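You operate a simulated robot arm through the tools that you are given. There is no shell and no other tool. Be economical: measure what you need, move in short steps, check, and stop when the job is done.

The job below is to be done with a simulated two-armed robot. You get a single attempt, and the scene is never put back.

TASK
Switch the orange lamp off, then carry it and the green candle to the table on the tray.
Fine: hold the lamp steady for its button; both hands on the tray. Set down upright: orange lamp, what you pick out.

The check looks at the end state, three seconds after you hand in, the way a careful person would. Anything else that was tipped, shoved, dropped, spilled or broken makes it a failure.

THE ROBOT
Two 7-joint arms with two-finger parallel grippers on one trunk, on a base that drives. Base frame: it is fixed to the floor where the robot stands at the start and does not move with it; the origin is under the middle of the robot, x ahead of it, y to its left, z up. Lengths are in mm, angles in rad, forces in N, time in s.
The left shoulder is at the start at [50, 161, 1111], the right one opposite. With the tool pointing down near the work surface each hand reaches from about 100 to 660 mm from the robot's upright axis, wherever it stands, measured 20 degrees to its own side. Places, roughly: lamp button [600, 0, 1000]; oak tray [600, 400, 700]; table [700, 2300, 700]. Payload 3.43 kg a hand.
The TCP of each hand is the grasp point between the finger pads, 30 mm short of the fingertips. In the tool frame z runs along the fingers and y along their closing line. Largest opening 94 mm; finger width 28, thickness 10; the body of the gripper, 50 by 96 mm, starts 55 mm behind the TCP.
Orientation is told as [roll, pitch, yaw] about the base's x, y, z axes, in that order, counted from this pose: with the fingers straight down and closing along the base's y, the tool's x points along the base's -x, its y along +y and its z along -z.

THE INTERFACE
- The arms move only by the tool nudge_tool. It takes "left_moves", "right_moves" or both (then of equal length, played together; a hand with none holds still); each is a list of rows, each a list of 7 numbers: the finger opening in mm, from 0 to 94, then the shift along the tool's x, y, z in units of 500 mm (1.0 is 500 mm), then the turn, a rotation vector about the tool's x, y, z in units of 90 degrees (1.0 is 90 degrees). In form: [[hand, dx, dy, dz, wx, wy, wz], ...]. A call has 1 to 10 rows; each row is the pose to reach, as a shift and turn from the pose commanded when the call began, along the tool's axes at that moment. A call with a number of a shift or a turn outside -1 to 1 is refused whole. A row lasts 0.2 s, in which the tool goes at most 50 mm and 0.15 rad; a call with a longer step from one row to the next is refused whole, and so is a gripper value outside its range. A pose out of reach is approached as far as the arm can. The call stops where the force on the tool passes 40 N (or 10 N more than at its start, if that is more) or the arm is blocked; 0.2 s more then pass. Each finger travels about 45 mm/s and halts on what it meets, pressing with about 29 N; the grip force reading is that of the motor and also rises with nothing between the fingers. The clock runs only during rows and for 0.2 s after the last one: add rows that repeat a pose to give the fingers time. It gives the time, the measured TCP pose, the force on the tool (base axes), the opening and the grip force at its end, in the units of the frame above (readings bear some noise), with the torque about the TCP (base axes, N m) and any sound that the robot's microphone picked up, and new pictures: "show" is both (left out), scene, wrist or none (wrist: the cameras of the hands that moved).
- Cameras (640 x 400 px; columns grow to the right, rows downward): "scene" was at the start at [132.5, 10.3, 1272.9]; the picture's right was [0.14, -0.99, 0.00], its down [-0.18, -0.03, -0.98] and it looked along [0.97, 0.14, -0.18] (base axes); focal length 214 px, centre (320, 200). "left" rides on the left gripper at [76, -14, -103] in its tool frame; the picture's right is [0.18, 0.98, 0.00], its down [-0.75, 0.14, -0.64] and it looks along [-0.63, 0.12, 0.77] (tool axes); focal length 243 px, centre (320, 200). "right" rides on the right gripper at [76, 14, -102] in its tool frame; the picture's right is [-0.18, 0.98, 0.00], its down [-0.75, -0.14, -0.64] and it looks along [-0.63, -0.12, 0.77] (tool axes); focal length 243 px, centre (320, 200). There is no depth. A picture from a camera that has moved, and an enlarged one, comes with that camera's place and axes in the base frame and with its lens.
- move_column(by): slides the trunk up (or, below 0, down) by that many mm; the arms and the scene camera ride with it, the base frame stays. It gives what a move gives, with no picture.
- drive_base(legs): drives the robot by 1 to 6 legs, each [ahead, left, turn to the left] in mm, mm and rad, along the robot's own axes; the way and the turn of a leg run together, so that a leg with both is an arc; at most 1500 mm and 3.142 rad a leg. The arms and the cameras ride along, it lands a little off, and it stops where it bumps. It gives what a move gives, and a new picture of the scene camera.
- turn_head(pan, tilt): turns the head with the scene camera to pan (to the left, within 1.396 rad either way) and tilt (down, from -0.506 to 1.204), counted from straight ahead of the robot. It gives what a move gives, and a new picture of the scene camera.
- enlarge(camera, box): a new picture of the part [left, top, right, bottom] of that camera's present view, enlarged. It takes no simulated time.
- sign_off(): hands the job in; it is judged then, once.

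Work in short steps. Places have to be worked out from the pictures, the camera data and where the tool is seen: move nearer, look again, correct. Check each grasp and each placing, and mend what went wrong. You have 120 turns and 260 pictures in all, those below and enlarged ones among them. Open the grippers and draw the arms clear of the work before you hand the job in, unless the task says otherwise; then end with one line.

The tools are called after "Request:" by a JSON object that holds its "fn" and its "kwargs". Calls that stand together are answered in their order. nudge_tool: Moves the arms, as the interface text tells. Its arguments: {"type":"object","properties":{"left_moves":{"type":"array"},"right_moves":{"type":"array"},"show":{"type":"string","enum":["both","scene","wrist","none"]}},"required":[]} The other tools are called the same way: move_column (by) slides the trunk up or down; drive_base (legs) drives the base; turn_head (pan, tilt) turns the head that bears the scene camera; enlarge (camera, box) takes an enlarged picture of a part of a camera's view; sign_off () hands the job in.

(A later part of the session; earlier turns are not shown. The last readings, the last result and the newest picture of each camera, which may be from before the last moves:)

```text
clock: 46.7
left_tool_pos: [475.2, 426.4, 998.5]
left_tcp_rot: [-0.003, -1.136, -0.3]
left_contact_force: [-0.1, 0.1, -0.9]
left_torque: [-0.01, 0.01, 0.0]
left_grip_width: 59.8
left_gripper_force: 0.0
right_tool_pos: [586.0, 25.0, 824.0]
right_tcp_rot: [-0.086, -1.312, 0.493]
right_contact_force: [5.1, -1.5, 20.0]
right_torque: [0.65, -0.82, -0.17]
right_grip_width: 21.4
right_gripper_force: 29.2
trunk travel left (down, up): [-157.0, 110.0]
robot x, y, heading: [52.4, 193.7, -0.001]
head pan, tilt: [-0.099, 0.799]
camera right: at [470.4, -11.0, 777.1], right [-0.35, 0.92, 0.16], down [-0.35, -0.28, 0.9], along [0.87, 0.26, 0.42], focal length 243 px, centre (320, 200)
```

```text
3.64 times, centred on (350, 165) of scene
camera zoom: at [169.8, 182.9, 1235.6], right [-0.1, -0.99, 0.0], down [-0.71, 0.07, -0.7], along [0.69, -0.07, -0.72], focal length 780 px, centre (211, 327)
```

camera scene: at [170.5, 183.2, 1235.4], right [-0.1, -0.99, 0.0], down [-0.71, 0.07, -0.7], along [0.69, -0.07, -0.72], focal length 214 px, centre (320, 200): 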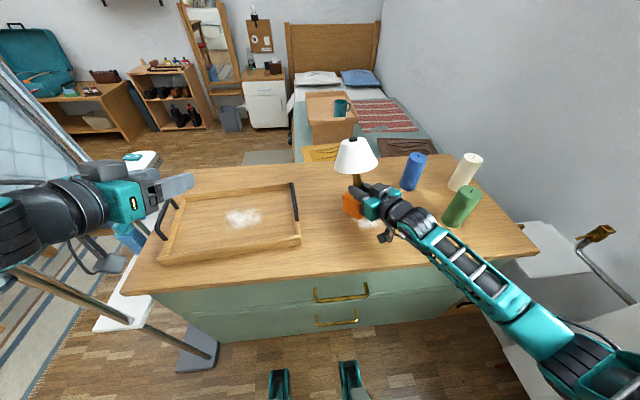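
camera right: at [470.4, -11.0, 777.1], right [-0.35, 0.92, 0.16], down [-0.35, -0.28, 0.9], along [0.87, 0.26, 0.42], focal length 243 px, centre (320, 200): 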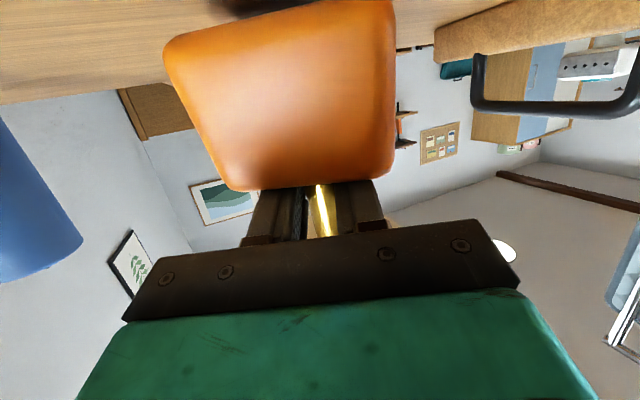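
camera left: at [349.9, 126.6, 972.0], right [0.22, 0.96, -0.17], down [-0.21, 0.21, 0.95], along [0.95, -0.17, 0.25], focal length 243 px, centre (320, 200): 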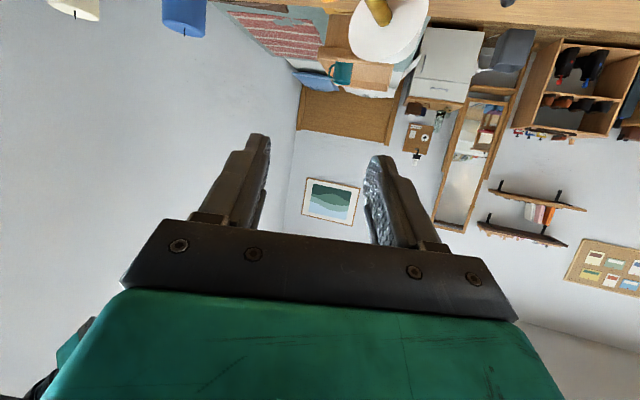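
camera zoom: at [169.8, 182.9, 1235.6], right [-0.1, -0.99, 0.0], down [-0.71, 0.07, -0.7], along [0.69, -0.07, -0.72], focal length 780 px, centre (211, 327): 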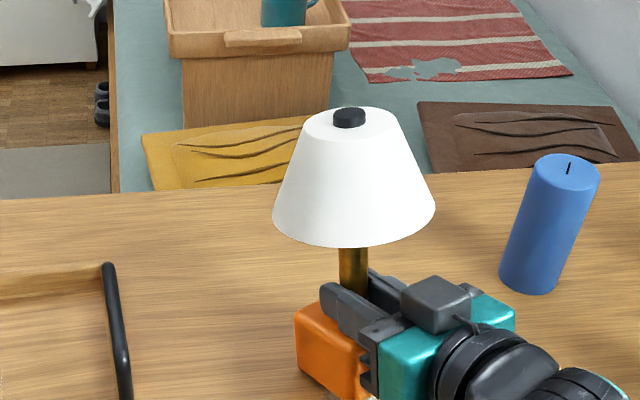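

The lamp is within ~10° of vertical with its base edge on the worktop. I open the fingers so that it settles flat.

Request:
{"fn": "nudge_tool", "kwargs": {"right_moves": [[24, -0.006, 0, 0, 0, 0, 0], [30, -0.012, 0, 0, 0, 0, 0], [44, -0.012, 0, 0, 0, 0, 0], [60, -0.012, 0, 0, 0, 0, 0], [60, -0.012, 0, 0, 0, 0, 0]]}}

Request:
{"fn": "enlarge", "kwargs": {"camera": "scene", "box": [290, 110, 410, 220]}}

```text
clock: 47.9
left_tool_pos: [475.8, 426.6, 997.4]
left_tcp_rot: [-0.003, -1.135, -0.3]
left_contact_force: [0.1, 0.0, 0.0]
left_torque: [0.01, 0.01, 0.0]
left_grip_width: 59.9
left_gripper_force: 0.2
right_tool_pos: [586.5, 26.2, 823.8]
right_tcp_rot: [-0.076, -1.298, 0.482]
right_contact_force: [0.1, 0.0, -0.7]
right_torque: [0.03, -0.01, 0.0]
right_grip_width: 59.7
right_gripper_force: 0.1
trunk travel left (down, up): [-157.0, 110.0]
robot x, y, heading: [50.7, 193.0, -0.012]
head pan, tilt: [-0.099, 0.799]
camera scene: at [171.1, 182.8, 1235.3], right [-0.1, -0.99, 0.0], down [-0.71, 0.07, -0.7], along [0.69, -0.07, -0.72], focal length 214 px, centre (320, 200)
camera right: at [470.5, -10.3, 778.7], right [-0.35, 0.92, 0.16], down [-0.33, -0.28, 0.9], along [0.88, 0.26, 0.4], focal length 243 px, centre (320, 200)
```

scene: 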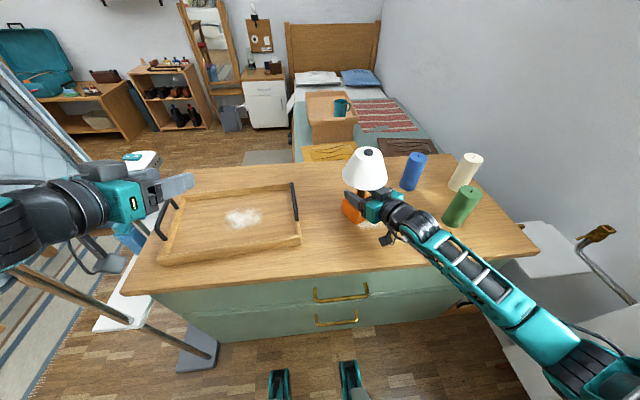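
right: 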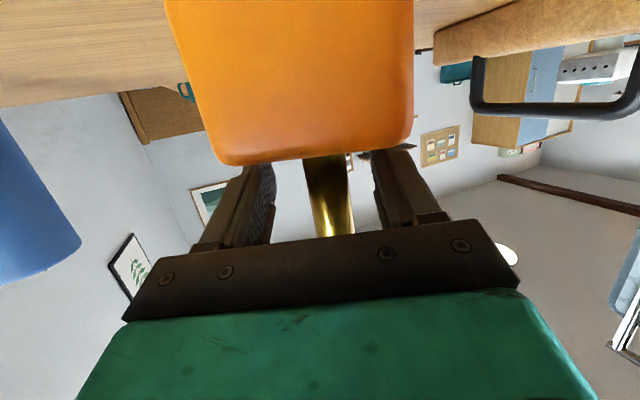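

```text
3.64 times, centred on (350, 165) of scene
camera zoom: at [171.1, 182.8, 1235.3], right [-0.1, -0.99, 0.0], down [-0.71, 0.07, -0.7], along [0.69, -0.07, -0.72], focal length 780 px, centre (211, 327)
```

zoom: 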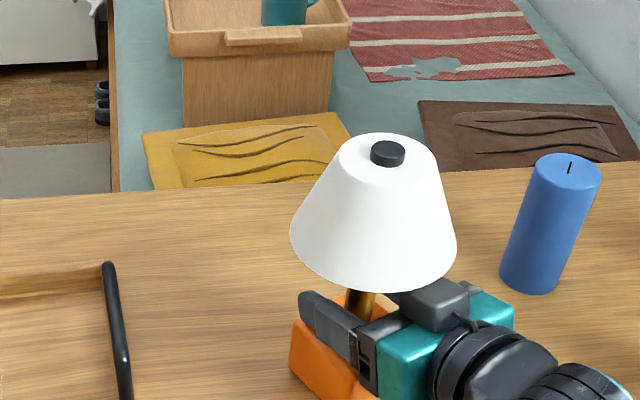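

The lamp now stands upright and undamaged, centre ≈(579, 30). The right hand still straddles its stem, with the stem slightly deeper than the TCP; I shift 6 mm sideways and close.

Request:
{"fn": "nudge_tool", "kwargs": {"right_moves": [[60, 0, 0.012, 0, 0, 0, 0], [40, 0, 0.012, 0, 0, 0, 0], [20, 0, 0.012, 0, 0, 0, 0], [0, 0, 0.012, 0, 0, 0, 0], [0, 0, 0.012, 0, 0, 0, 0], [0, 0, 0.012, 0, 0, 0, 0]], "show": "wrist"}}

Request:
{"fn": "enlarge", "kwargs": {"camera": "scene", "box": [290, 110, 410, 220]}}

```text
clock: 49.3
left_tool_pos: [476.2, 428.0, 997.6]
left_tcp_rot: [-0.003, -1.134, -0.299]
left_contact_force: [0.0, 0.8, -0.3]
left_torque: [-0.02, 0.02, 0.01]
left_grip_width: 59.9
left_gripper_force: 0.0
right_tool_pos: [584.0, 30.8, 825.6]
right_tcp_rot: [-0.076, -1.302, 0.48]
right_contact_force: [-1.0, 1.5, 1.5]
right_torque: [0.45, -0.03, 0.07]
right_grip_width: 26.1
right_gripper_force: 29.2
trunk travel left (down, up): [-157.0, 110.0]
robot x, y, heading: [51.7, 190.5, -0.006]
head pan, tilt: [-0.099, 0.799]
camera right: at [468.6, -4.4, 779.7], right [-0.35, 0.92, 0.16], down [-0.34, -0.28, 0.9], along [0.88, 0.26, 0.41], focal length 243 px, centre (320, 200)
```

right: 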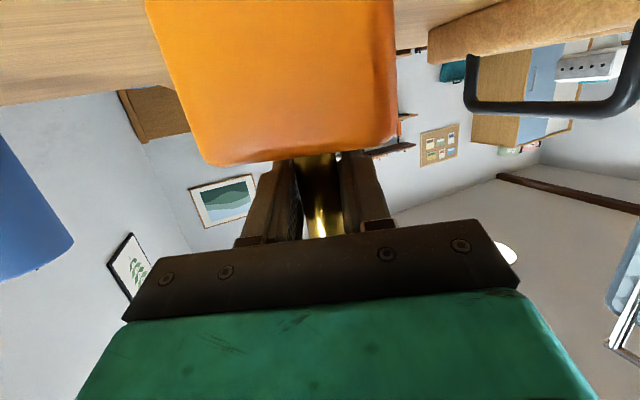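

```text
3.64 times, centred on (350, 165) of scene
camera zoom: at [170.9, 182.8, 1235.4], right [-0.1, -0.99, 0.0], down [-0.71, 0.07, -0.7], along [0.69, -0.07, -0.72], focal length 780 px, centre (211, 327)
```

zoom: 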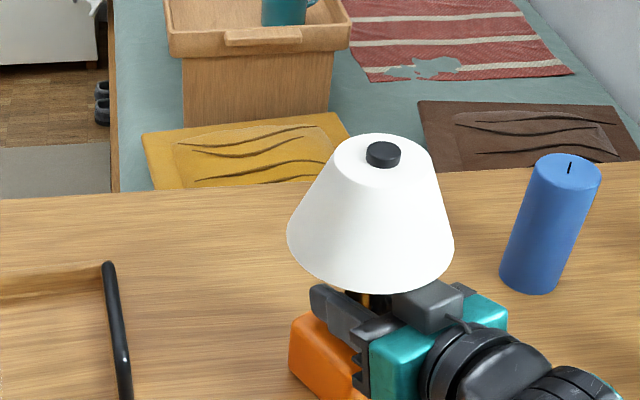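

Width 26 mm (stem is 21) with a twist torque: the stem is too deep in the fingers. I open, back off 8 mm and regrip.

Request:
{"fn": "nudge_tool", "kwargs": {"right_moves": [[40, 0, 0, 0, 0, 0, 0], [50, 0, 0, 0, 0, 0, 0], [50, 0.0, 0, -0.016, 0, 0, 0], [30, 0.0, 0, -0.016, 0, 0, 0], [10, 0.0, 0, -0.016, 0, 0, 0], [0, 0.0, 0, -0.016, 0, 0, 0], [0, 0.0, 0, -0.016, 0, 0, 0]], "show": "wrist"}}

Request:
{"fn": "enlarge", "kwargs": {"camera": "scene", "box": [290, 110, 410, 220]}}

```text
clock: 50.9
left_tool_pos: [475.4, 426.3, 996.9]
left_tcp_rot: [-0.003, -1.133, -0.302]
left_contact_force: [-0.3, 0.0, 0.3]
left_torque: [0.03, 0.01, 0.01]
left_grip_width: 60.2
left_gripper_force: 0.1
right_tool_pos: [577.5, 28.6, 827.5]
right_tcp_rot: [-0.079, -1.3, 0.486]
right_contact_force: [1.7, -1.1, 1.2]
right_torque: [-0.03, 0.06, 0.08]
right_grip_width: 25.4
right_gripper_force: 29.3
trunk travel left (down, up): [-157.0, 110.0]
robot x, y, heading: [51.7, 194.5, -0.006]
head pan, tilt: [-0.099, 0.799]
camera right: at [461.7, -8.0, 781.7], right [-0.35, 0.92, 0.16], down [-0.34, -0.28, 0.9], along [0.88, 0.26, 0.41], focal length 243 px, centre (320, 200)
```

right: 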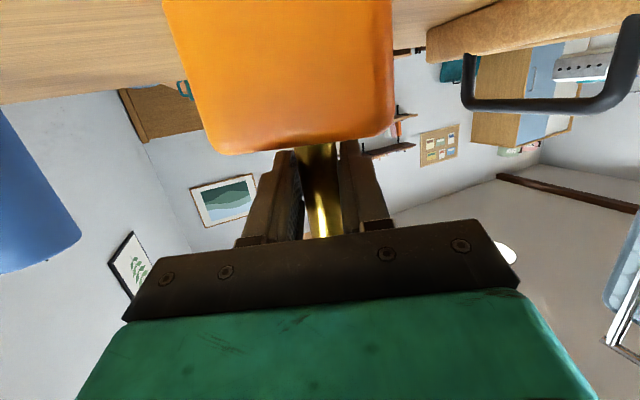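

```text
3.64 times, centred on (350, 165) of scene
camera zoom: at [171.2, 182.6, 1235.4], right [-0.1, -0.99, 0.0], down [-0.71, 0.07, -0.7], along [0.69, -0.07, -0.72], focal length 780 px, centre (211, 327)
```

zoom: 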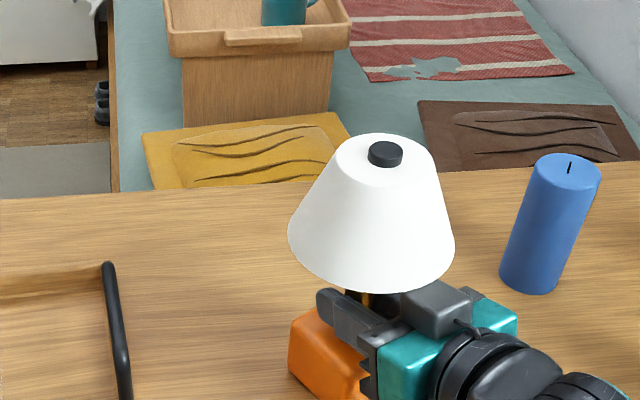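

Torque is gone but the width is still 25 mm, so the lamp may be leaning sideways a little. I check with the left camera and another scene crop.

Request:
{"fn": "enlarge", "kwargs": {"camera": "left", "box": [0, 0, 320, 200]}}

Request:
{"fn": "enlarge", "kwargs": {"camera": "scene", "box": [325, 130, 395, 230]}}

```text
2.00 times, centred on (160, 100) of left
camera zoom: at [351.9, 450.2, 971.8], right [0.22, 0.96, -0.17], down [-0.21, 0.21, 0.95], along [0.95, -0.17, 0.25], focal length 485 px, centre (640, 400)
```

zoom: 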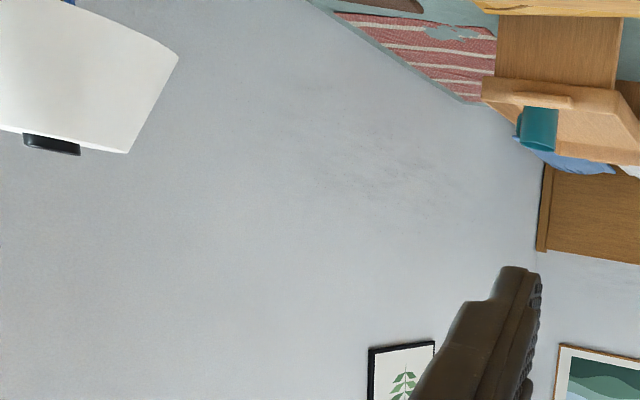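

```text
4.00 times, centred on (360, 180) of scene
camera zoom: at [171.2, 182.6, 1235.4], right [-0.1, -0.99, 0.0], down [-0.71, 0.07, -0.7], along [0.69, -0.07, -0.72], focal length 858 px, centre (160, 280)
```

zoom: 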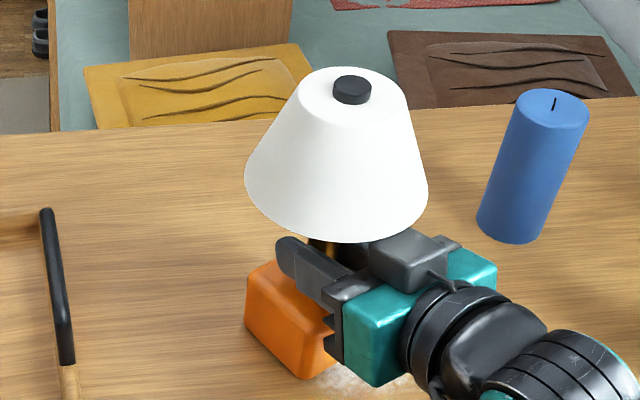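

The lamp looks truly upright. I test-lift just 8 mm with the trunk and watch the width and load.

Request:
{"fn": "move_column", "kwargs": {"by": 8}}

Request:
{"fn": "enlarge", "kwargs": {"camera": "scene", "box": [325, 130, 395, 230]}}

```text
clock: 51.4
left_tool_pos: [475.5, 426.6, 1004.6]
left_tcp_rot: [-0.004, -1.134, -0.298]
left_contact_force: [-0.8, -0.4, 0.1]
left_torque: [0.0, -0.04, -0.02]
left_grip_width: 59.9
left_gripper_force: 0.1
right_tool_pos: [576.9, 30.3, 834.9]
right_tcp_rot: [-0.074, -1.298, 0.482]
right_contact_force: [-1.2, 0.0, -4.9]
right_torque: [0.03, 0.0, -0.01]
right_grip_width: 25.8
right_gripper_force: 28.9
trunk travel left (down, up): [-165.0, 102.0]
robot x, y, heading: [49.2, 192.5, -0.005]
head pan, tilt: [-0.099, 0.799]
```

```text
4.00 times, centred on (360, 180) of scene
camera zoom: at [171.6, 182.7, 1243.3], right [-0.1, -0.99, 0.0], down [-0.71, 0.07, -0.7], along [0.69, -0.07, -0.72], focal length 858 px, centre (160, 280)
```

zoom: 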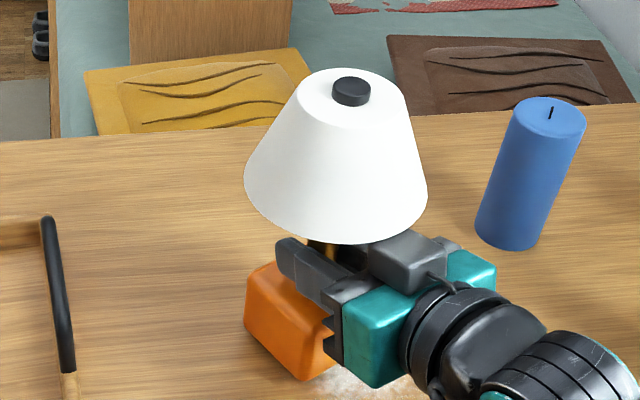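

Held: 4.9 N and steady width. I lift further to clear the tray handle.

Request:
{"fn": "move_column", "kwargs": {"by": 40}}

Request:
{"fn": "move_column", "kwargs": {"by": 55}}

Request:
{"fn": "turn_head", "kwargs": {"pan": 0.1, "tilt": 0.85}}

```text
clock: 52.3
left_tool_pos: [476.0, 426.5, 1046.1]
left_tcp_rot: [-0.004, -1.134, -0.298]
left_contact_force: [-0.9, 0.4, 1.1]
left_torque: [0.01, 0.03, -0.01]
left_grip_width: 60.3
left_gripper_force: 0.0
right_tool_pos: [578.0, 27.9, 874.2]
right_tcp_rot: [-0.075, -1.301, 0.484]
right_contact_force: [-0.1, 0.0, -3.8]
right_torque: [0.01, 0.06, -0.02]
right_grip_width: 25.5
right_gripper_force: 29.0
trunk travel left (down, up): [-205.0, 62.0]
robot x, y, heading: [48.8, 194.8, 0.002]
head pan, tilt: [-0.099, 0.799]
```

```text
clock: 53.2
left_tool_pos: [476.7, 427.0, 1100.6]
left_tcp_rot: [-0.004, -1.134, -0.298]
left_contact_force: [1.1, -0.1, 0.2]
left_torque: [-0.01, -0.01, 0.01]
left_grip_width: 60.2
left_gripper_force: 0.1
right_tool_pos: [576.8, 29.5, 928.3]
right_tcp_rot: [-0.077, -1.299, 0.485]
right_contact_force: [-0.3, 0.1, -3.9]
right_torque: [-0.02, 0.01, 0.0]
right_grip_width: 25.4
right_gripper_force: 29.1
trunk travel left (down, up): [-260.0, 7.0]
robot x, y, heading: [55.1, 196.2, 0.0]
head pan, tilt: [-0.099, 0.799]
```

```text
clock: 54.0
left_tool_pos: [475.6, 426.4, 1101.1]
left_tcp_rot: [-0.005, -1.135, -0.299]
left_contact_force: [-0.4, -0.3, -0.1]
left_torque: [-0.01, 0.01, -0.04]
left_grip_width: 59.9
left_gripper_force: 0.1
right_tool_pos: [577.3, 28.9, 929.6]
right_tcp_rot: [-0.078, -1.3, 0.484]
right_contact_force: [0.6, 0.6, -4.0]
right_torque: [0.0, 0.04, -0.01]
right_grip_width: 25.2
right_gripper_force: 28.4
trunk travel left (down, up): [-260.0, 7.0]
robot x, y, heading: [48.3, 190.3, -0.006]
head pan, tilt: [0.099, 0.85]
camera scene: at [169.1, 198.3, 1334.3], right [0.1, -1.0, 0.0], down [-0.75, -0.07, -0.66], along [0.66, 0.06, -0.75], focal length 214 px, centre (320, 200)
```

scene: 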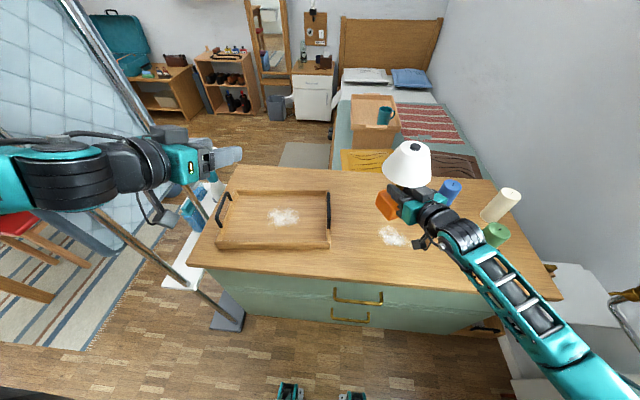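

Lamp safely up. The tray is turned ≈0.1 rad, centre ≈(575, 382); a lamp aligned with it fits right of the powder at about (558, 261). I turn the hand −0.36 rad about vertical to align the lamp's base with the tray.

Request:
{"fn": "nudge_tool", "kwargs": {"right_moves": [[0, 0, 0, 0, 0.074, 0.002, 0.02], [0, 0, 0, 0, 0.147, 0.003, 0.04], [0, 0, 0, 0, 0.221, 0.005, 0.061], [0, 0, 0, 0, 0.221, 0.005, 0.061]], "show": "scene"}}

Request:
{"fn": "enlarge", "kwargs": {"camera": "scene", "box": [350, 120, 470, 240]}}

```text
clock: 55.0
left_tool_pos: [476.1, 426.9, 1099.8]
left_tcp_rot: [-0.003, -1.134, -0.298]
left_contact_force: [0.5, 1.3, 0.2]
left_torque: [0.01, -0.01, -0.02]
left_grip_width: 60.0
left_gripper_force: 0.0
right_tool_pos: [595.7, -73.3, 941.6]
right_tcp_rot: [0.055, -1.292, 0.072]
right_contact_force: [0.1, -0.4, -4.7]
right_torque: [-0.04, 0.04, -0.04]
right_grip_width: 25.4
right_gripper_force: 28.8
right hand out of reach, approached as far as the arm can: row 1, 2, 3, 4
trunk travel left (down, up): [-260.0, 7.0]
robot x, y, heading: [51.8, 191.9, -0.004]
head pan, tilt: [0.099, 0.85]
camera scene: at [169.2, 198.7, 1334.3], right [0.1, -1.0, 0.0], down [-0.75, -0.07, -0.66], along [0.66, 0.06, -0.75], focal length 214 px, centre (320, 200)
```

scene: 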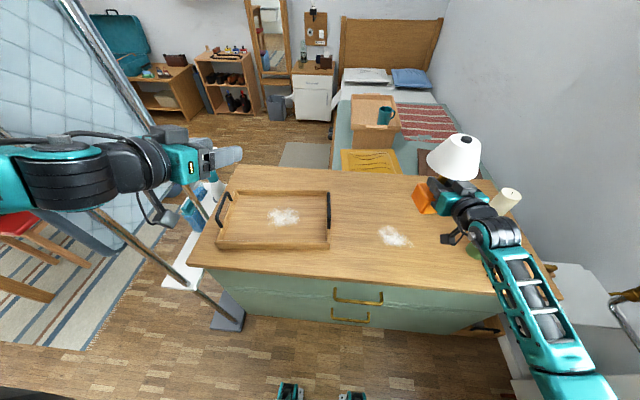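

```text
3.33 times, centred on (410, 180) of scene
camera zoom: at [169.2, 198.7, 1334.3], right [0.1, -1.0, 0.0], down [-0.75, -0.07, -0.66], along [0.66, 0.06, -0.75], focal length 715 px, centre (20, 267)
```

zoom: 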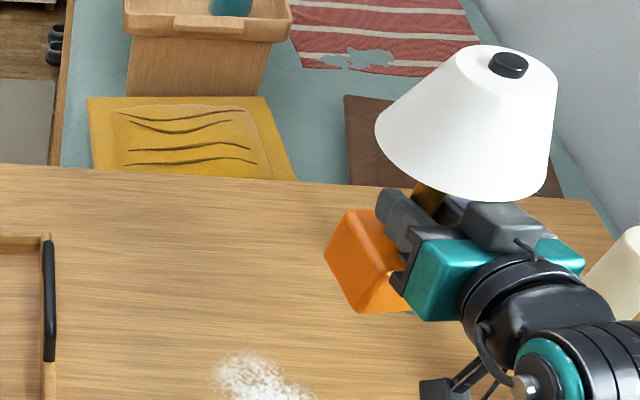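

The wrist limit swung the hand to y −73 (lamp still held). I'll take an intermediate yaw (~0.28) at y≈−35, and at the same time tuck the left arm in so it stays clear of the screen when I drive.

Request:
{"fn": "nudge_tool", "kwargs": {"left_moves": [[60, -0.041, -0.039, -0.047, 0, 0.058, 0], [60, -0.082, -0.078, -0.095, 0, 0.115, 0], [60, -0.123, -0.117, -0.142, 0, 0.173, 0], [60, -0.163, -0.156, -0.19, 0, 0.231, 0], [60, -0.204, -0.195, -0.237, 0, 0.289, 0], [60, -0.245, -0.234, -0.285, 0, 0.346, 0], [60, -0.286, -0.273, -0.332, 0, 0.404, 0]], "right_moves": [[0, 0.004, 0.012, 0, -0.018, 0, -0.005], [0, 0.007, 0.023, 0, -0.037, 0, -0.011], [0, 0.011, 0.035, 0, -0.055, 0, -0.016], [0, 0.014, 0.046, 0, -0.073, 0, -0.021], [0, 0.018, 0.058, 0, -0.091, 0, -0.026], [0, 0.021, 0.069, 0, -0.11, 0, -0.032], [0, 0.025, 0.081, 0, -0.128, 0, -0.037]], "show": "scene"}}

```text
clock: 56.5
left_tool_pos: [349.8, 321.8, 1301.5]
left_tcp_rot: [-0.001, -0.499, -0.303]
left_contact_force: [-0.8, 0.7, 0.1]
left_torque: [0.04, -0.02, 0.03]
left_grip_width: 60.0
left_gripper_force: 0.0
left hand out of reach, approached as far as the arm can: row 1, 2, 3, 4
right_tool_pos: [587.5, -35.2, 932.3]
right_tcp_rot: [0.051, -1.294, 0.286]
right_contact_force: [-0.8, 0.2, -4.4]
right_torque: [-0.01, 0.04, 0.03]
right_grip_width: 25.5
right_gripper_force: 28.5
trunk travel left (down, up): [-260.0, 7.0]
robot x, y, heading: [53.3, 194.7, -0.002]
head pan, tilt: [0.099, 0.85]
camera scene: at [168.9, 197.8, 1334.3], right [0.1, -1.0, 0.0], down [-0.75, -0.07, -0.66], along [0.66, 0.06, -0.75], focal length 214 px, centre (320, 200)
```

scene: 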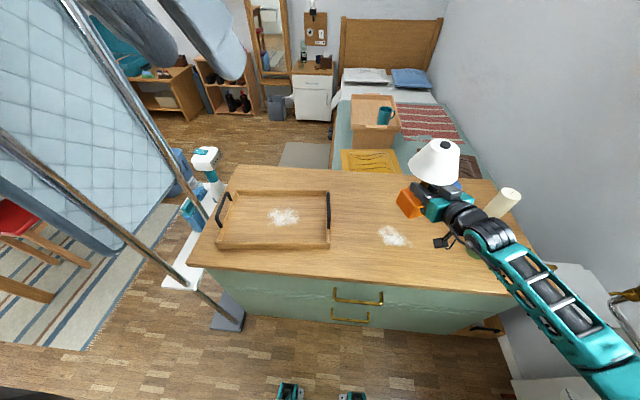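

Good. Now I drive 30 mm back and 296 mm left to bring the lamp over the right part of the tray.

Request:
{"fn": "drive_base", "kwargs": {"legs": [[-30, 0, 0], [0, 296, 0]]}}

Request:
{"fn": "turn_head", "kwargs": {"pan": -0.3, "tilt": 0.95}}

```text
clock: 60.2
left_tool_pos: [319.3, 619.8, 1301.2]
left_tcp_rot: [-0.002, -0.498, -0.3]
left_contact_force: [0.5, 0.1, -0.3]
left_torque: [0.02, -0.01, 0.02]
left_grip_width: 60.0
left_gripper_force: 0.2
right_tool_pos: [558.8, 260.6, 931.0]
right_tcp_rot: [0.052, -1.293, 0.288]
right_contact_force: [0.8, 0.5, -3.8]
right_torque: [0.0, 0.01, -0.02]
right_grip_width: 25.0
right_gripper_force: 28.8
trunk travel left (down, up): [-260.0, 7.0]
robot x, y, heading: [20.4, 490.4, -0.007]
head pan, tilt: [0.099, 0.85]
camera scene: at [140.2, 493.9, 1334.3], right [0.1, -1.0, 0.0], down [-0.75, -0.07, -0.66], along [0.66, 0.06, -0.75], focal length 214 px, centre (320, 200)
```

scene: 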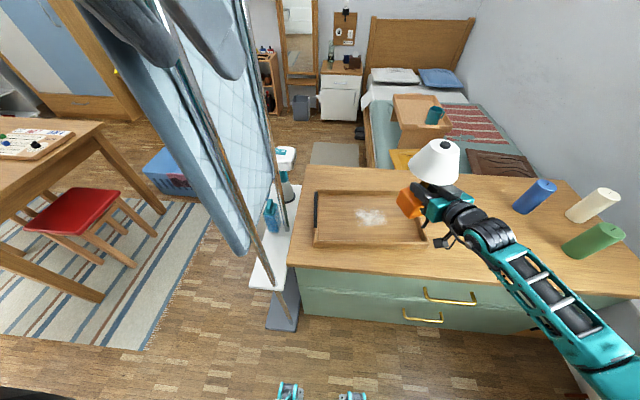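

```text
clock: 61.0
left_tool_pos: [319.9, 618.3, 1299.9]
left_tcp_rot: [-0.002, -0.499, -0.301]
left_contact_force: [-0.6, -0.8, 0.4]
left_torque: [0.0, 0.04, 0.02]
left_grip_width: 59.8
left_gripper_force: 0.0
right_tool_pos: [557.5, 259.8, 931.7]
right_tcp_rot: [0.052, -1.294, 0.287]
right_contact_force: [-0.1, 0.2, -3.5]
right_torque: [0.01, 0.01, -0.02]
right_grip_width: 25.4
right_gripper_force: 29.3
trunk travel left (down, up): [-260.0, 7.0]
robot x, y, heading: [18.5, 491.7, -0.008]
head pan, tilt: [-0.3, 0.949]
camera scene: at [131.9, 464.6, 1326.8], right [-0.3, -0.95, 0.0], down [-0.78, 0.24, -0.58], along [0.56, -0.17, -0.81], focal length 214 px, centre (320, 200)
```

scene: 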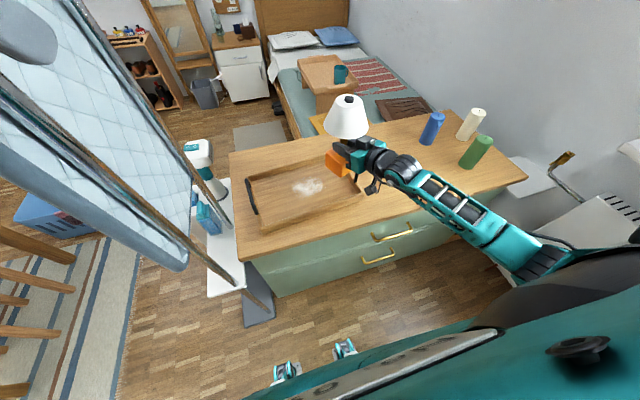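

I zoom in to verify the lamp position over the tray before lowering.

Request:
{"fn": "enlarge", "kwargs": {"camera": "scene", "box": [240, 85, 400, 235]}}

Request:
{"fn": "enlarge", "kwargs": {"camera": "right", "box": [0, 0, 640, 399]}}

```text
2.67 times, centred on (320, 160) of scene
camera zoom: at [131.9, 464.6, 1326.8], right [-0.3, -0.95, 0.0], down [-0.78, 0.24, -0.58], along [0.56, -0.17, -0.81], focal length 572 px, centre (320, 307)
```

zoom: 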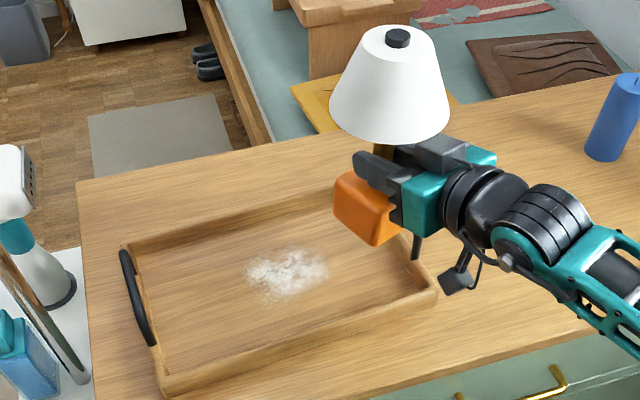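

```text
1.00 times, centred on (320, 200) of right (not enlarged: the box is as wide or as high as the picture)
camera zoom: at [439.4, 235.1, 887.0], right [-0.28, 0.94, 0.19], down [-0.34, -0.28, 0.9], along [0.9, 0.18, 0.4], focal length 243 px, centre (320, 200)
```

zoom: 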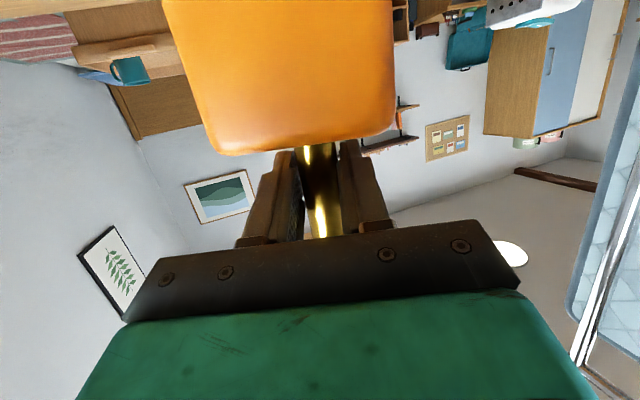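

Lamp centre ≈(561, 263); I shift it 10 mm left for wall clearance, then lower with the trunk by 85 mm.

Request:
{"fn": "nudge_tool", "kwargs": {"right_moves": [[0, 0, 0.02, 0, 0, 0, 0], [0, 0, 0.02, 0, 0, 0, 0]], "show": "none"}}

Request:
{"fn": "move_column", "kwargs": {"by": -85}}

Request:
{"fn": "enlarge", "kwargs": {"camera": "scene", "box": [240, 85, 400, 235]}}

```text
clock: 61.6
left_tool_pos: [320.7, 617.4, 1299.4]
left_tcp_rot: [-0.002, -0.5, -0.301]
left_contact_force: [0.1, -0.4, -0.3]
left_torque: [0.0, -0.01, 0.02]
left_grip_width: 60.1
left_gripper_force: 0.1
right_tool_pos: [554.0, 270.7, 930.3]
right_tcp_rot: [0.056, -1.294, 0.283]
right_contact_force: [-0.2, -0.6, -4.7]
right_torque: [0.01, 0.05, 0.02]
right_grip_width: 25.2
right_gripper_force: 29.0
trunk travel left (down, up): [-260.0, 7.0]
robot x, y, heading: [18.2, 489.0, 0.0]
head pan, tilt: [-0.3, 0.949]
```

```text
clock: 62.8
left_tool_pos: [319.5, 618.2, 1216.3]
left_tcp_rot: [-0.002, -0.498, -0.303]
left_contact_force: [1.0, 0.6, 0.8]
left_torque: [-0.03, 0.0, 0.01]
left_grip_width: 59.9
left_gripper_force: 0.1
right_tool_pos: [555.2, 270.4, 845.8]
right_tcp_rot: [0.053, -1.295, 0.286]
right_contact_force: [0.1, -0.3, -4.2]
right_torque: [-0.01, 0.06, 0.02]
right_grip_width: 25.1
right_gripper_force: 29.1
trunk travel left (down, up): [-175.0, 92.0]
robot x, y, heading: [22.3, 492.2, -0.003]
head pan, tilt: [-0.3, 0.949]
```

```text
2.67 times, centred on (320, 160) of scene
camera zoom: at [131.7, 464.5, 1241.8], right [-0.3, -0.95, 0.0], down [-0.78, 0.24, -0.58], along [0.56, -0.17, -0.81], focal length 572 px, centre (320, 307)
```

zoom: 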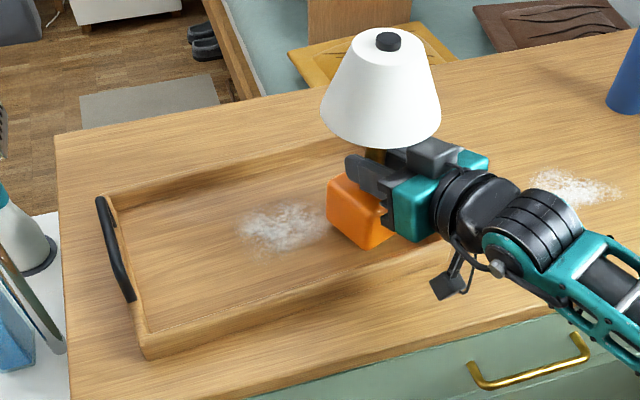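

Lamp is inside the tray walls, ~14 mm above the floor, with the wrist camera in front of the rim. Lowering 9 mm, then in small steps.

Request:
{"fn": "move_column", "kwargs": {"by": -9}}

Request:
{"fn": "move_column", "kwargs": {"by": -4}}

```text
clock: 63.4
left_tool_pos: [319.4, 619.9, 1207.0]
left_tcp_rot: [-0.001, -0.501, -0.302]
left_contact_force: [0.2, -0.7, 0.4]
left_torque: [-0.05, -0.03, 0.02]
left_grip_width: 60.0
left_gripper_force: 0.1
right_tool_pos: [554.9, 271.1, 838.6]
right_tcp_rot: [0.051, -1.296, 0.288]
right_contact_force: [1.3, 0.4, -1.1]
right_torque: [-0.01, -0.15, 0.08]
right_grip_width: 25.1
right_gripper_force: 28.4
trunk travel left (down, up): [-166.0, 101.0]
robot x, y, heading: [22.0, 489.3, -0.004]
head pan, tilt: [-0.3, 0.949]
```

```text
clock: 64.0
left_tool_pos: [317.2, 617.8, 1204.0]
left_tcp_rot: [0.0, -0.501, -0.301]
left_contact_force: [-0.1, -0.4, -0.6]
left_torque: [0.01, 0.0, -0.04]
left_grip_width: 60.3
left_gripper_force: 0.0
right_tool_pos: [554.0, 272.5, 837.7]
right_tcp_rot: [0.049, -1.304, 0.291]
right_contact_force: [-1.4, 3.7, 10.7]
right_torque: [-0.14, -0.13, -0.02]
right_grip_width: 25.0
right_gripper_force: 29.1
trunk travel left (down, up): [-162.0, 105.0]
robot x, y, heading: [21.5, 491.7, -0.004]
head pan, tilt: [-0.3, 0.949]
```

Base is on the tray floor (+11 N). I open the fingers.

Request:
{"fn": "nudge_tool", "kwargs": {"right_moves": [[28, 0, 0, 0, 0, 0, 0], [34, 0, 0, 0, 0, 0, 0], [48, 0, 0, 0, 0, 0, 0], [64, 0, 0, 0, 0, 0, 0], [64, 0, 0, 0, 0, 0, 0]], "show": "wrist"}}

Request:
{"fn": "enlarge", "kwargs": {"camera": "scene", "box": [240, 85, 400, 235]}}

```text
clock: 65.2
left_tool_pos: [319.0, 618.2, 1202.3]
left_tcp_rot: [-0.001, -0.498, -0.302]
left_contact_force: [-0.7, 0.0, -0.4]
left_torque: [-0.02, 0.02, -0.02]
left_grip_width: 59.8
left_gripper_force: 0.0
right_tool_pos: [554.7, 271.3, 833.2]
right_tcp_rot: [0.053, -1.296, 0.287]
right_contact_force: [0.2, -0.3, -0.5]
right_torque: [-0.02, 0.02, 0.01]
right_grip_width: 64.0
right_gripper_force: 0.0
trunk travel left (down, up): [-162.0, 105.0]
robot x, y, heading: [22.3, 487.8, -0.003]
head pan, tilt: [-0.3, 0.949]
camera right: at [436.1, 244.7, 789.4], right [-0.28, 0.94, 0.19], down [-0.34, -0.28, 0.9], along [0.9, 0.18, 0.4], focal length 243 px, centre (320, 200)
```

right: 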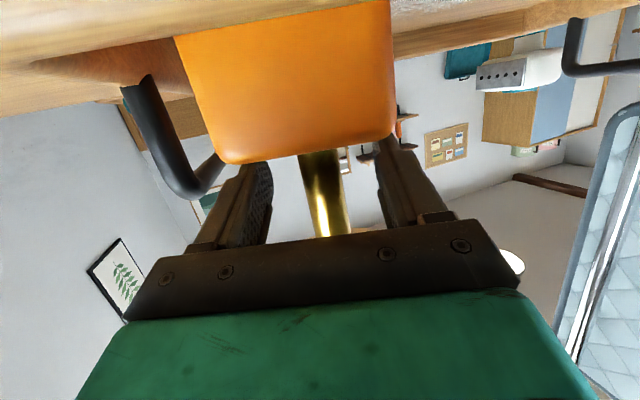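

```text
2.67 times, centred on (320, 160) of scene
camera zoom: at [131.4, 464.7, 1228.8], right [-0.3, -0.95, 0.0], down [-0.78, 0.24, -0.58], along [0.56, -0.17, -0.81], focal length 572 px, centre (320, 307)
```

zoom: 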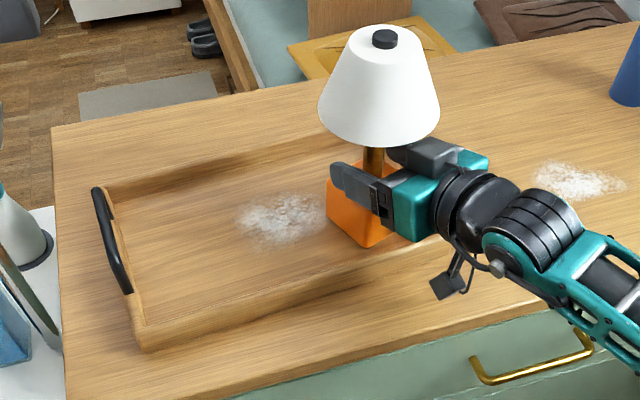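

The lamp stands upright in the tray. I back the hand straight out horizontally, then raise it.

Request:
{"fn": "nudge_tool", "kwargs": {"right_moves": [[70, 0.02, 0, -0.075, 0, 0, 0], [70, 0.042, 0, -0.15, 0, 0, 0], [70, 0.063, 0, -0.225, 0, 0, 0], [70, 0.075, 0, -0.28, 0, 0, 0], [70, 0.0, 0, -0.3, 0, 0, 0], [70, -0.08, 0, -0.32, 0, 0, 0]], "show": "scene"}}

Request:
{"fn": "enlarge", "kwargs": {"camera": "scene", "box": [240, 85, 400, 235]}}

```text
clock: 66.5
left_tool_pos: [319.4, 618.4, 1203.7]
left_tcp_rot: [-0.001, -0.499, -0.301]
left_contact_force: [-0.3, 0.5, -0.2]
left_torque: [-0.02, 0.01, 0.01]
left_grip_width: 60.1
left_gripper_force: 0.1
right_tool_pos: [420.3, 222.7, 917.1]
right_tcp_rot: [0.052, -1.292, 0.283]
right_contact_force: [0.1, 0.6, 0.2]
right_torque: [-0.02, 0.03, 0.03]
right_grip_width: 70.1
right_gripper_force: 0.1
trunk travel left (down, up): [-162.0, 105.0]
robot x, y, heading: [24.8, 490.2, -0.003]
head pan, tilt: [-0.3, 0.949]
camera scene: at [131.4, 464.7, 1228.8], right [-0.3, -0.95, 0.0], down [-0.78, 0.24, -0.58], along [0.56, -0.17, -0.81], focal length 214 px, centre (320, 200)
```

scene: 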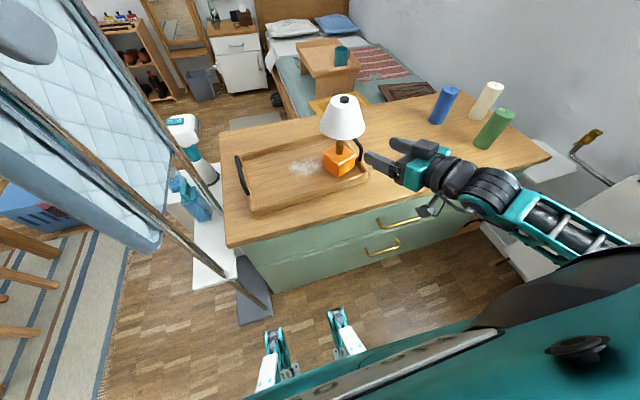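

```text
2.67 times, centred on (320, 160) of scene
camera zoom: at [131.4, 464.7, 1228.8], right [-0.3, -0.95, 0.0], down [-0.78, 0.24, -0.58], along [0.56, -0.17, -0.81], focal length 572 px, centre (320, 307)
```

zoom: 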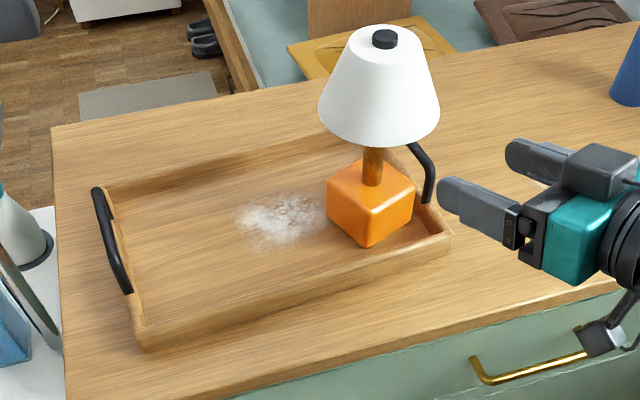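

The lamp is fine, but its shade overhangs the right handle, so a hand could not grip there. I'll move it later to left-of-centre with the left hand (handle clear, mostly off the powder). First I tuck the right arm.

Request:
{"fn": "nudge_tool", "kwargs": {"right_moves": [[70, -0.062, 0.02, -0.026, 0, 0.072, 0], [70, -0.124, 0.06, -0.051, 0, 0.144, 0], [70, -0.186, 0.11, -0.077, 0, 0.216, 0], [70, -0.248, 0.16, -0.103, 0, 0.288, 0], [70, -0.31, 0.21, -0.129, 0, 0.36, 0], [70, -0.372, 0.26, -0.155, 0, 0.432, 0], [70, -0.433, 0.301, -0.18, 0, 0.503, 0]], "show": "none"}}

Request:
{"fn": "drive_base", "kwargs": {"legs": [[0, -440, 0]]}}

```text
clock: 68.2
left_tool_pos: [319.8, 619.5, 1201.8]
left_tcp_rot: [-0.003, -0.501, -0.299]
left_contact_force: [0.0, 0.2, -0.3]
left_torque: [-0.05, 0.01, 0.0]
left_grip_width: 59.9
left_gripper_force: 0.0
right_tool_pos: [342.1, 353.3, 1150.7]
right_tcp_rot: [0.015, -0.503, 0.328]
right_contact_force: [0.6, 0.1, 0.0]
right_torque: [-0.03, 0.04, -0.03]
right_grip_width: 70.1
right_gripper_force: 0.1
right hand out of reach, approached as far as the arm can: row 2, 3, 4, 5
trunk travel left (down, up): [-162.0, 105.0]
robot x, y, heading: [22.9, 490.1, -0.0]
head pan, tilt: [-0.3, 0.949]
```

```text
clock: 72.5
left_tool_pos: [319.3, 180.0, 1203.1]
left_tcp_rot: [0.001, -0.498, -0.297]
left_contact_force: [0.2, -0.4, 0.1]
left_torque: [0.0, -0.01, 0.0]
left_grip_width: 60.0
left_gripper_force: 0.0
right_tool_pos: [343.9, -84.9, 1151.2]
right_tcp_rot: [0.015, -0.506, 0.332]
right_contact_force: [0.7, -0.2, -0.1]
right_torque: [0.0, -0.01, 0.01]
right_grip_width: 70.2
right_gripper_force: 0.0
trunk travel left (down, up): [-162.0, 105.0]
robot x, y, heading: [23.6, 50.6, 0.004]
head pan, tilt: [-0.3, 0.949]
camera scene: at [130.8, 25.5, 1228.8], right [-0.3, -0.96, 0.0], down [-0.78, 0.24, -0.58], along [0.56, -0.17, -0.81], focal length 214 px, centre (320, 200)
```

scene: 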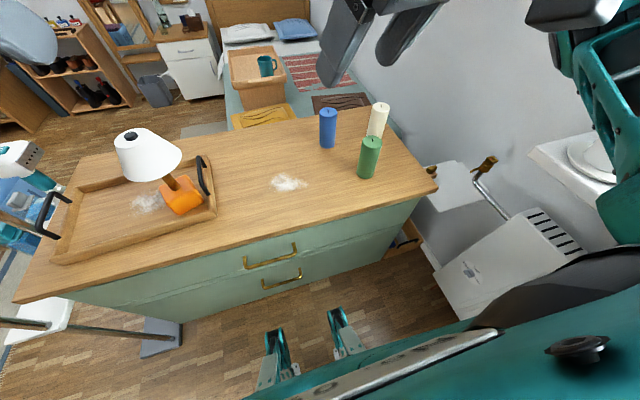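

Now I bring the left hand to the mirrored pre-grasp in front of the lamp (TCP ≈(427, 307, 917), pitch −1.29).

Request:
{"fn": "nudge_tool", "kwargs": {"left_moves": [[62, 0.02, 0.038, 0.071, 0, -0.063, 0], [64, 0.04, 0.077, 0.141, 0, -0.126, 0], [66, 0.059, 0.115, 0.212, 0, -0.189, 0], [68, 0.079, 0.153, 0.283, 0, -0.252, 0], [70, 0.099, 0.191, 0.353, 0, -0.314, 0], [70, 0.119, 0.23, 0.424, 0, -0.377, 0], [70, 0.138, 0.268, 0.494, 0, -0.44, 0], [70, 0.158, 0.306, 0.565, 0, -0.503, 0], [70, 0.158, 0.306, 0.565, 0, -0.503, 0]]}}

```text
clock: 74.5
left_tool_pos: [426.0, 305.6, 917.4]
left_tcp_rot: [-0.007, -1.292, -0.29]
left_contact_force: [-0.1, 1.0, -0.5]
left_torque: [0.0, 0.02, -0.02]
left_grip_width: 70.2
left_gripper_force: 0.1
left hand out of reach, approached as far as the arm can: row 2, 3, 4, 5, 6, 7
right_tool_pos: [343.9, -86.0, 1150.6]
right_tcp_rot: [0.015, -0.504, 0.334]
right_contact_force: [0.2, -0.7, -0.1]
right_torque: [-0.02, 0.01, -0.02]
right_grip_width: 69.8
right_gripper_force: 0.1
trunk travel left (down, up): [-162.0, 105.0]
robot x, y, heading: [21.3, 51.2, 0.001]
head pan, tilt: [-0.3, 0.949]
camera scene: at [130.6, 25.7, 1228.8], right [-0.3, -0.96, 0.0], down [-0.78, 0.24, -0.58], along [0.56, -0.17, -0.81], focal length 214 px, centre (320, 200)
camera left: at [307.3, 327.0, 872.0], right [0.24, 0.95, -0.18], down [-0.35, 0.26, 0.9], along [0.91, -0.15, 0.39], focal length 243 px, centre (320, 200)
```

scene: 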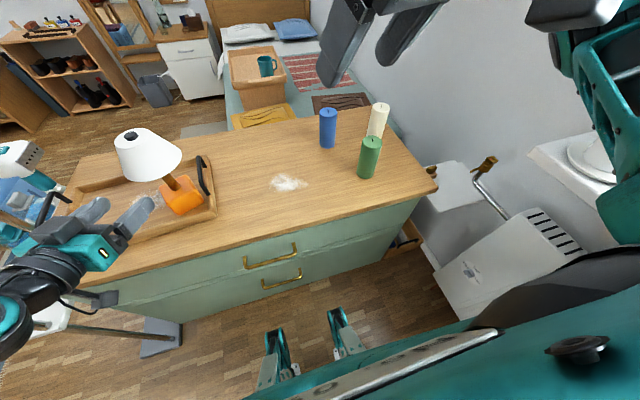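
left: 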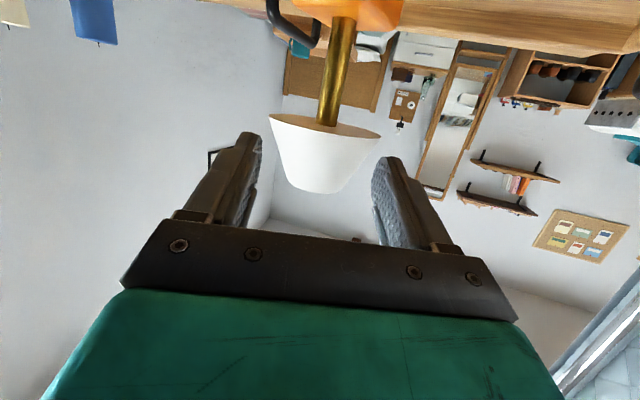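

The stem is ~134 mm ahead and 8 mm to the left side of the hand's axis. I lower to z≈838 and advance most of the way.

Request:
{"fn": "nudge_tool", "kwargs": {"left_moves": [[70, 0.076, 0.008, 0.022, 0, 0, 0], [70, 0.152, 0.016, 0.043, 0, 0, 0], [70, 0.13, 0.016, 0.12, 0, 0, 0], [70, 0.108, 0.016, 0.197, 0, 0, 0], [70, 0.1, 0.016, 0.225, 0, 0, 0], [70, 0.1, 0.016, 0.225, 0, 0, 0]]}}

Request:
{"fn": "enlarge", "kwargs": {"camera": "scene", "box": [60, 110, 240, 240]}}

```text
clock: 75.9
left_tool_pos: [512.1, 301.3, 885.0]
left_tcp_rot: [-0.007, -1.29, -0.292]
left_contact_force: [0.1, 0.6, 0.1]
left_torque: [0.02, 0.0, -0.01]
left_grip_width: 69.8
left_gripper_force: 0.1
left hand out of reach, approached as far as the arm can: row 1, 2, 3, 4, 5, 6
right_tool_pos: [343.0, -85.9, 1150.4]
right_tcp_rot: [0.014, -0.505, 0.331]
right_contact_force: [-0.6, -0.8, 0.8]
right_torque: [0.0, 0.01, 0.05]
right_grip_width: 70.2
right_gripper_force: 0.1
trunk travel left (down, up): [-162.0, 105.0]
robot x, y, heading: [18.0, 52.8, 0.001]
head pan, tilt: [-0.3, 0.949]
camera scene: at [130.7, 25.7, 1228.8], right [-0.3, -0.96, 0.0], down [-0.78, 0.24, -0.58], along [0.56, -0.17, -0.81], focal length 214 px, centre (320, 200)
camera left: at [394.6, 322.3, 839.5], right [0.24, 0.95, -0.18], down [-0.35, 0.26, 0.9], along [0.91, -0.15, 0.39], focal length 243 px, centre (320, 200)
```

scene: 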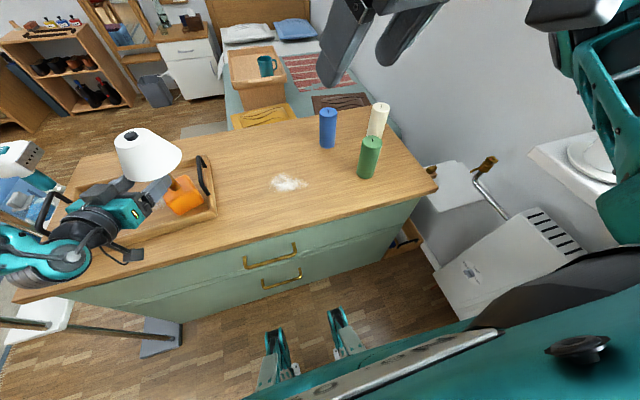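
left: 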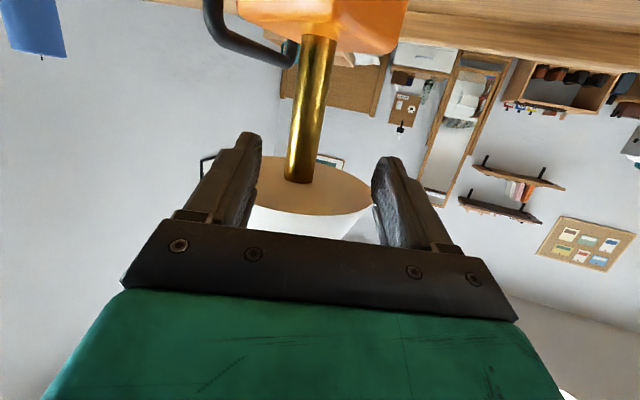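

```text
3.08 times, centred on (150, 175) of scene
camera zoom: at [130.7, 25.7, 1228.8], right [-0.3, -0.96, 0.0], down [-0.78, 0.24, -0.58], along [0.56, -0.17, -0.81], focal length 660 px, centre (843, 277)
```

zoom: 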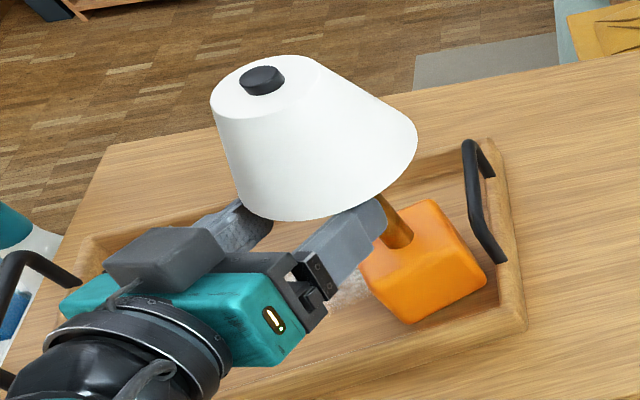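

The hand stayed at z 885 (reach), with its tips just under the shade. Lowering the trunk 47 mm brings it straight down to grip height.

Request:
{"fn": "move_column", "kwargs": {"by": -47}}

Request:
{"fn": "enlarge", "kwargs": {"camera": "left", "box": [0, 0, 640, 399]}}

```text
clock: 76.8
left_tool_pos: [513.3, 301.3, 837.0]
left_tcp_rot: [-0.005, -1.289, -0.295]
left_contact_force: [0.0, 0.4, -0.2]
left_torque: [0.04, 0.02, 0.07]
left_grip_width: 69.9
left_gripper_force: 0.1
right_tool_pos: [343.7, -86.2, 1103.4]
right_tcp_rot: [0.016, -0.505, 0.331]
right_contact_force: [0.5, 0.1, -0.6]
right_torque: [0.01, -0.01, -0.01]
right_grip_width: 69.8
right_gripper_force: 0.2
trunk travel left (down, up): [-115.0, 152.0]
robot x, y, heading: [20.6, 47.3, 0.001]
head pan, tilt: [-0.3, 0.949]
```

```text
1.00 times, centred on (320, 200) of left (not enlarged: the box is as wide or as high as the picture)
camera zoom: at [394.3, 322.3, 792.5], right [0.24, 0.95, -0.18], down [-0.35, 0.26, 0.9], along [0.91, -0.15, 0.39], focal length 243 px, centre (320, 200)
```

zoom: 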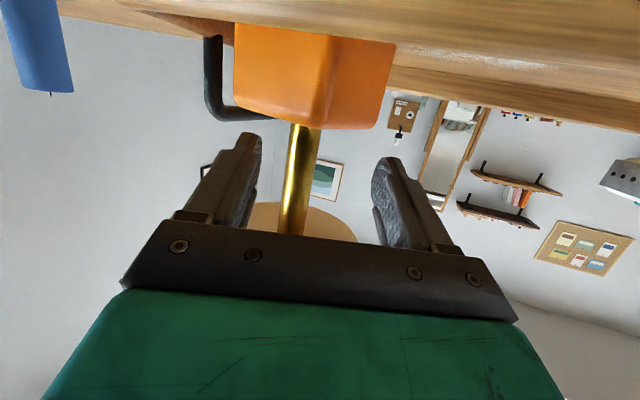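

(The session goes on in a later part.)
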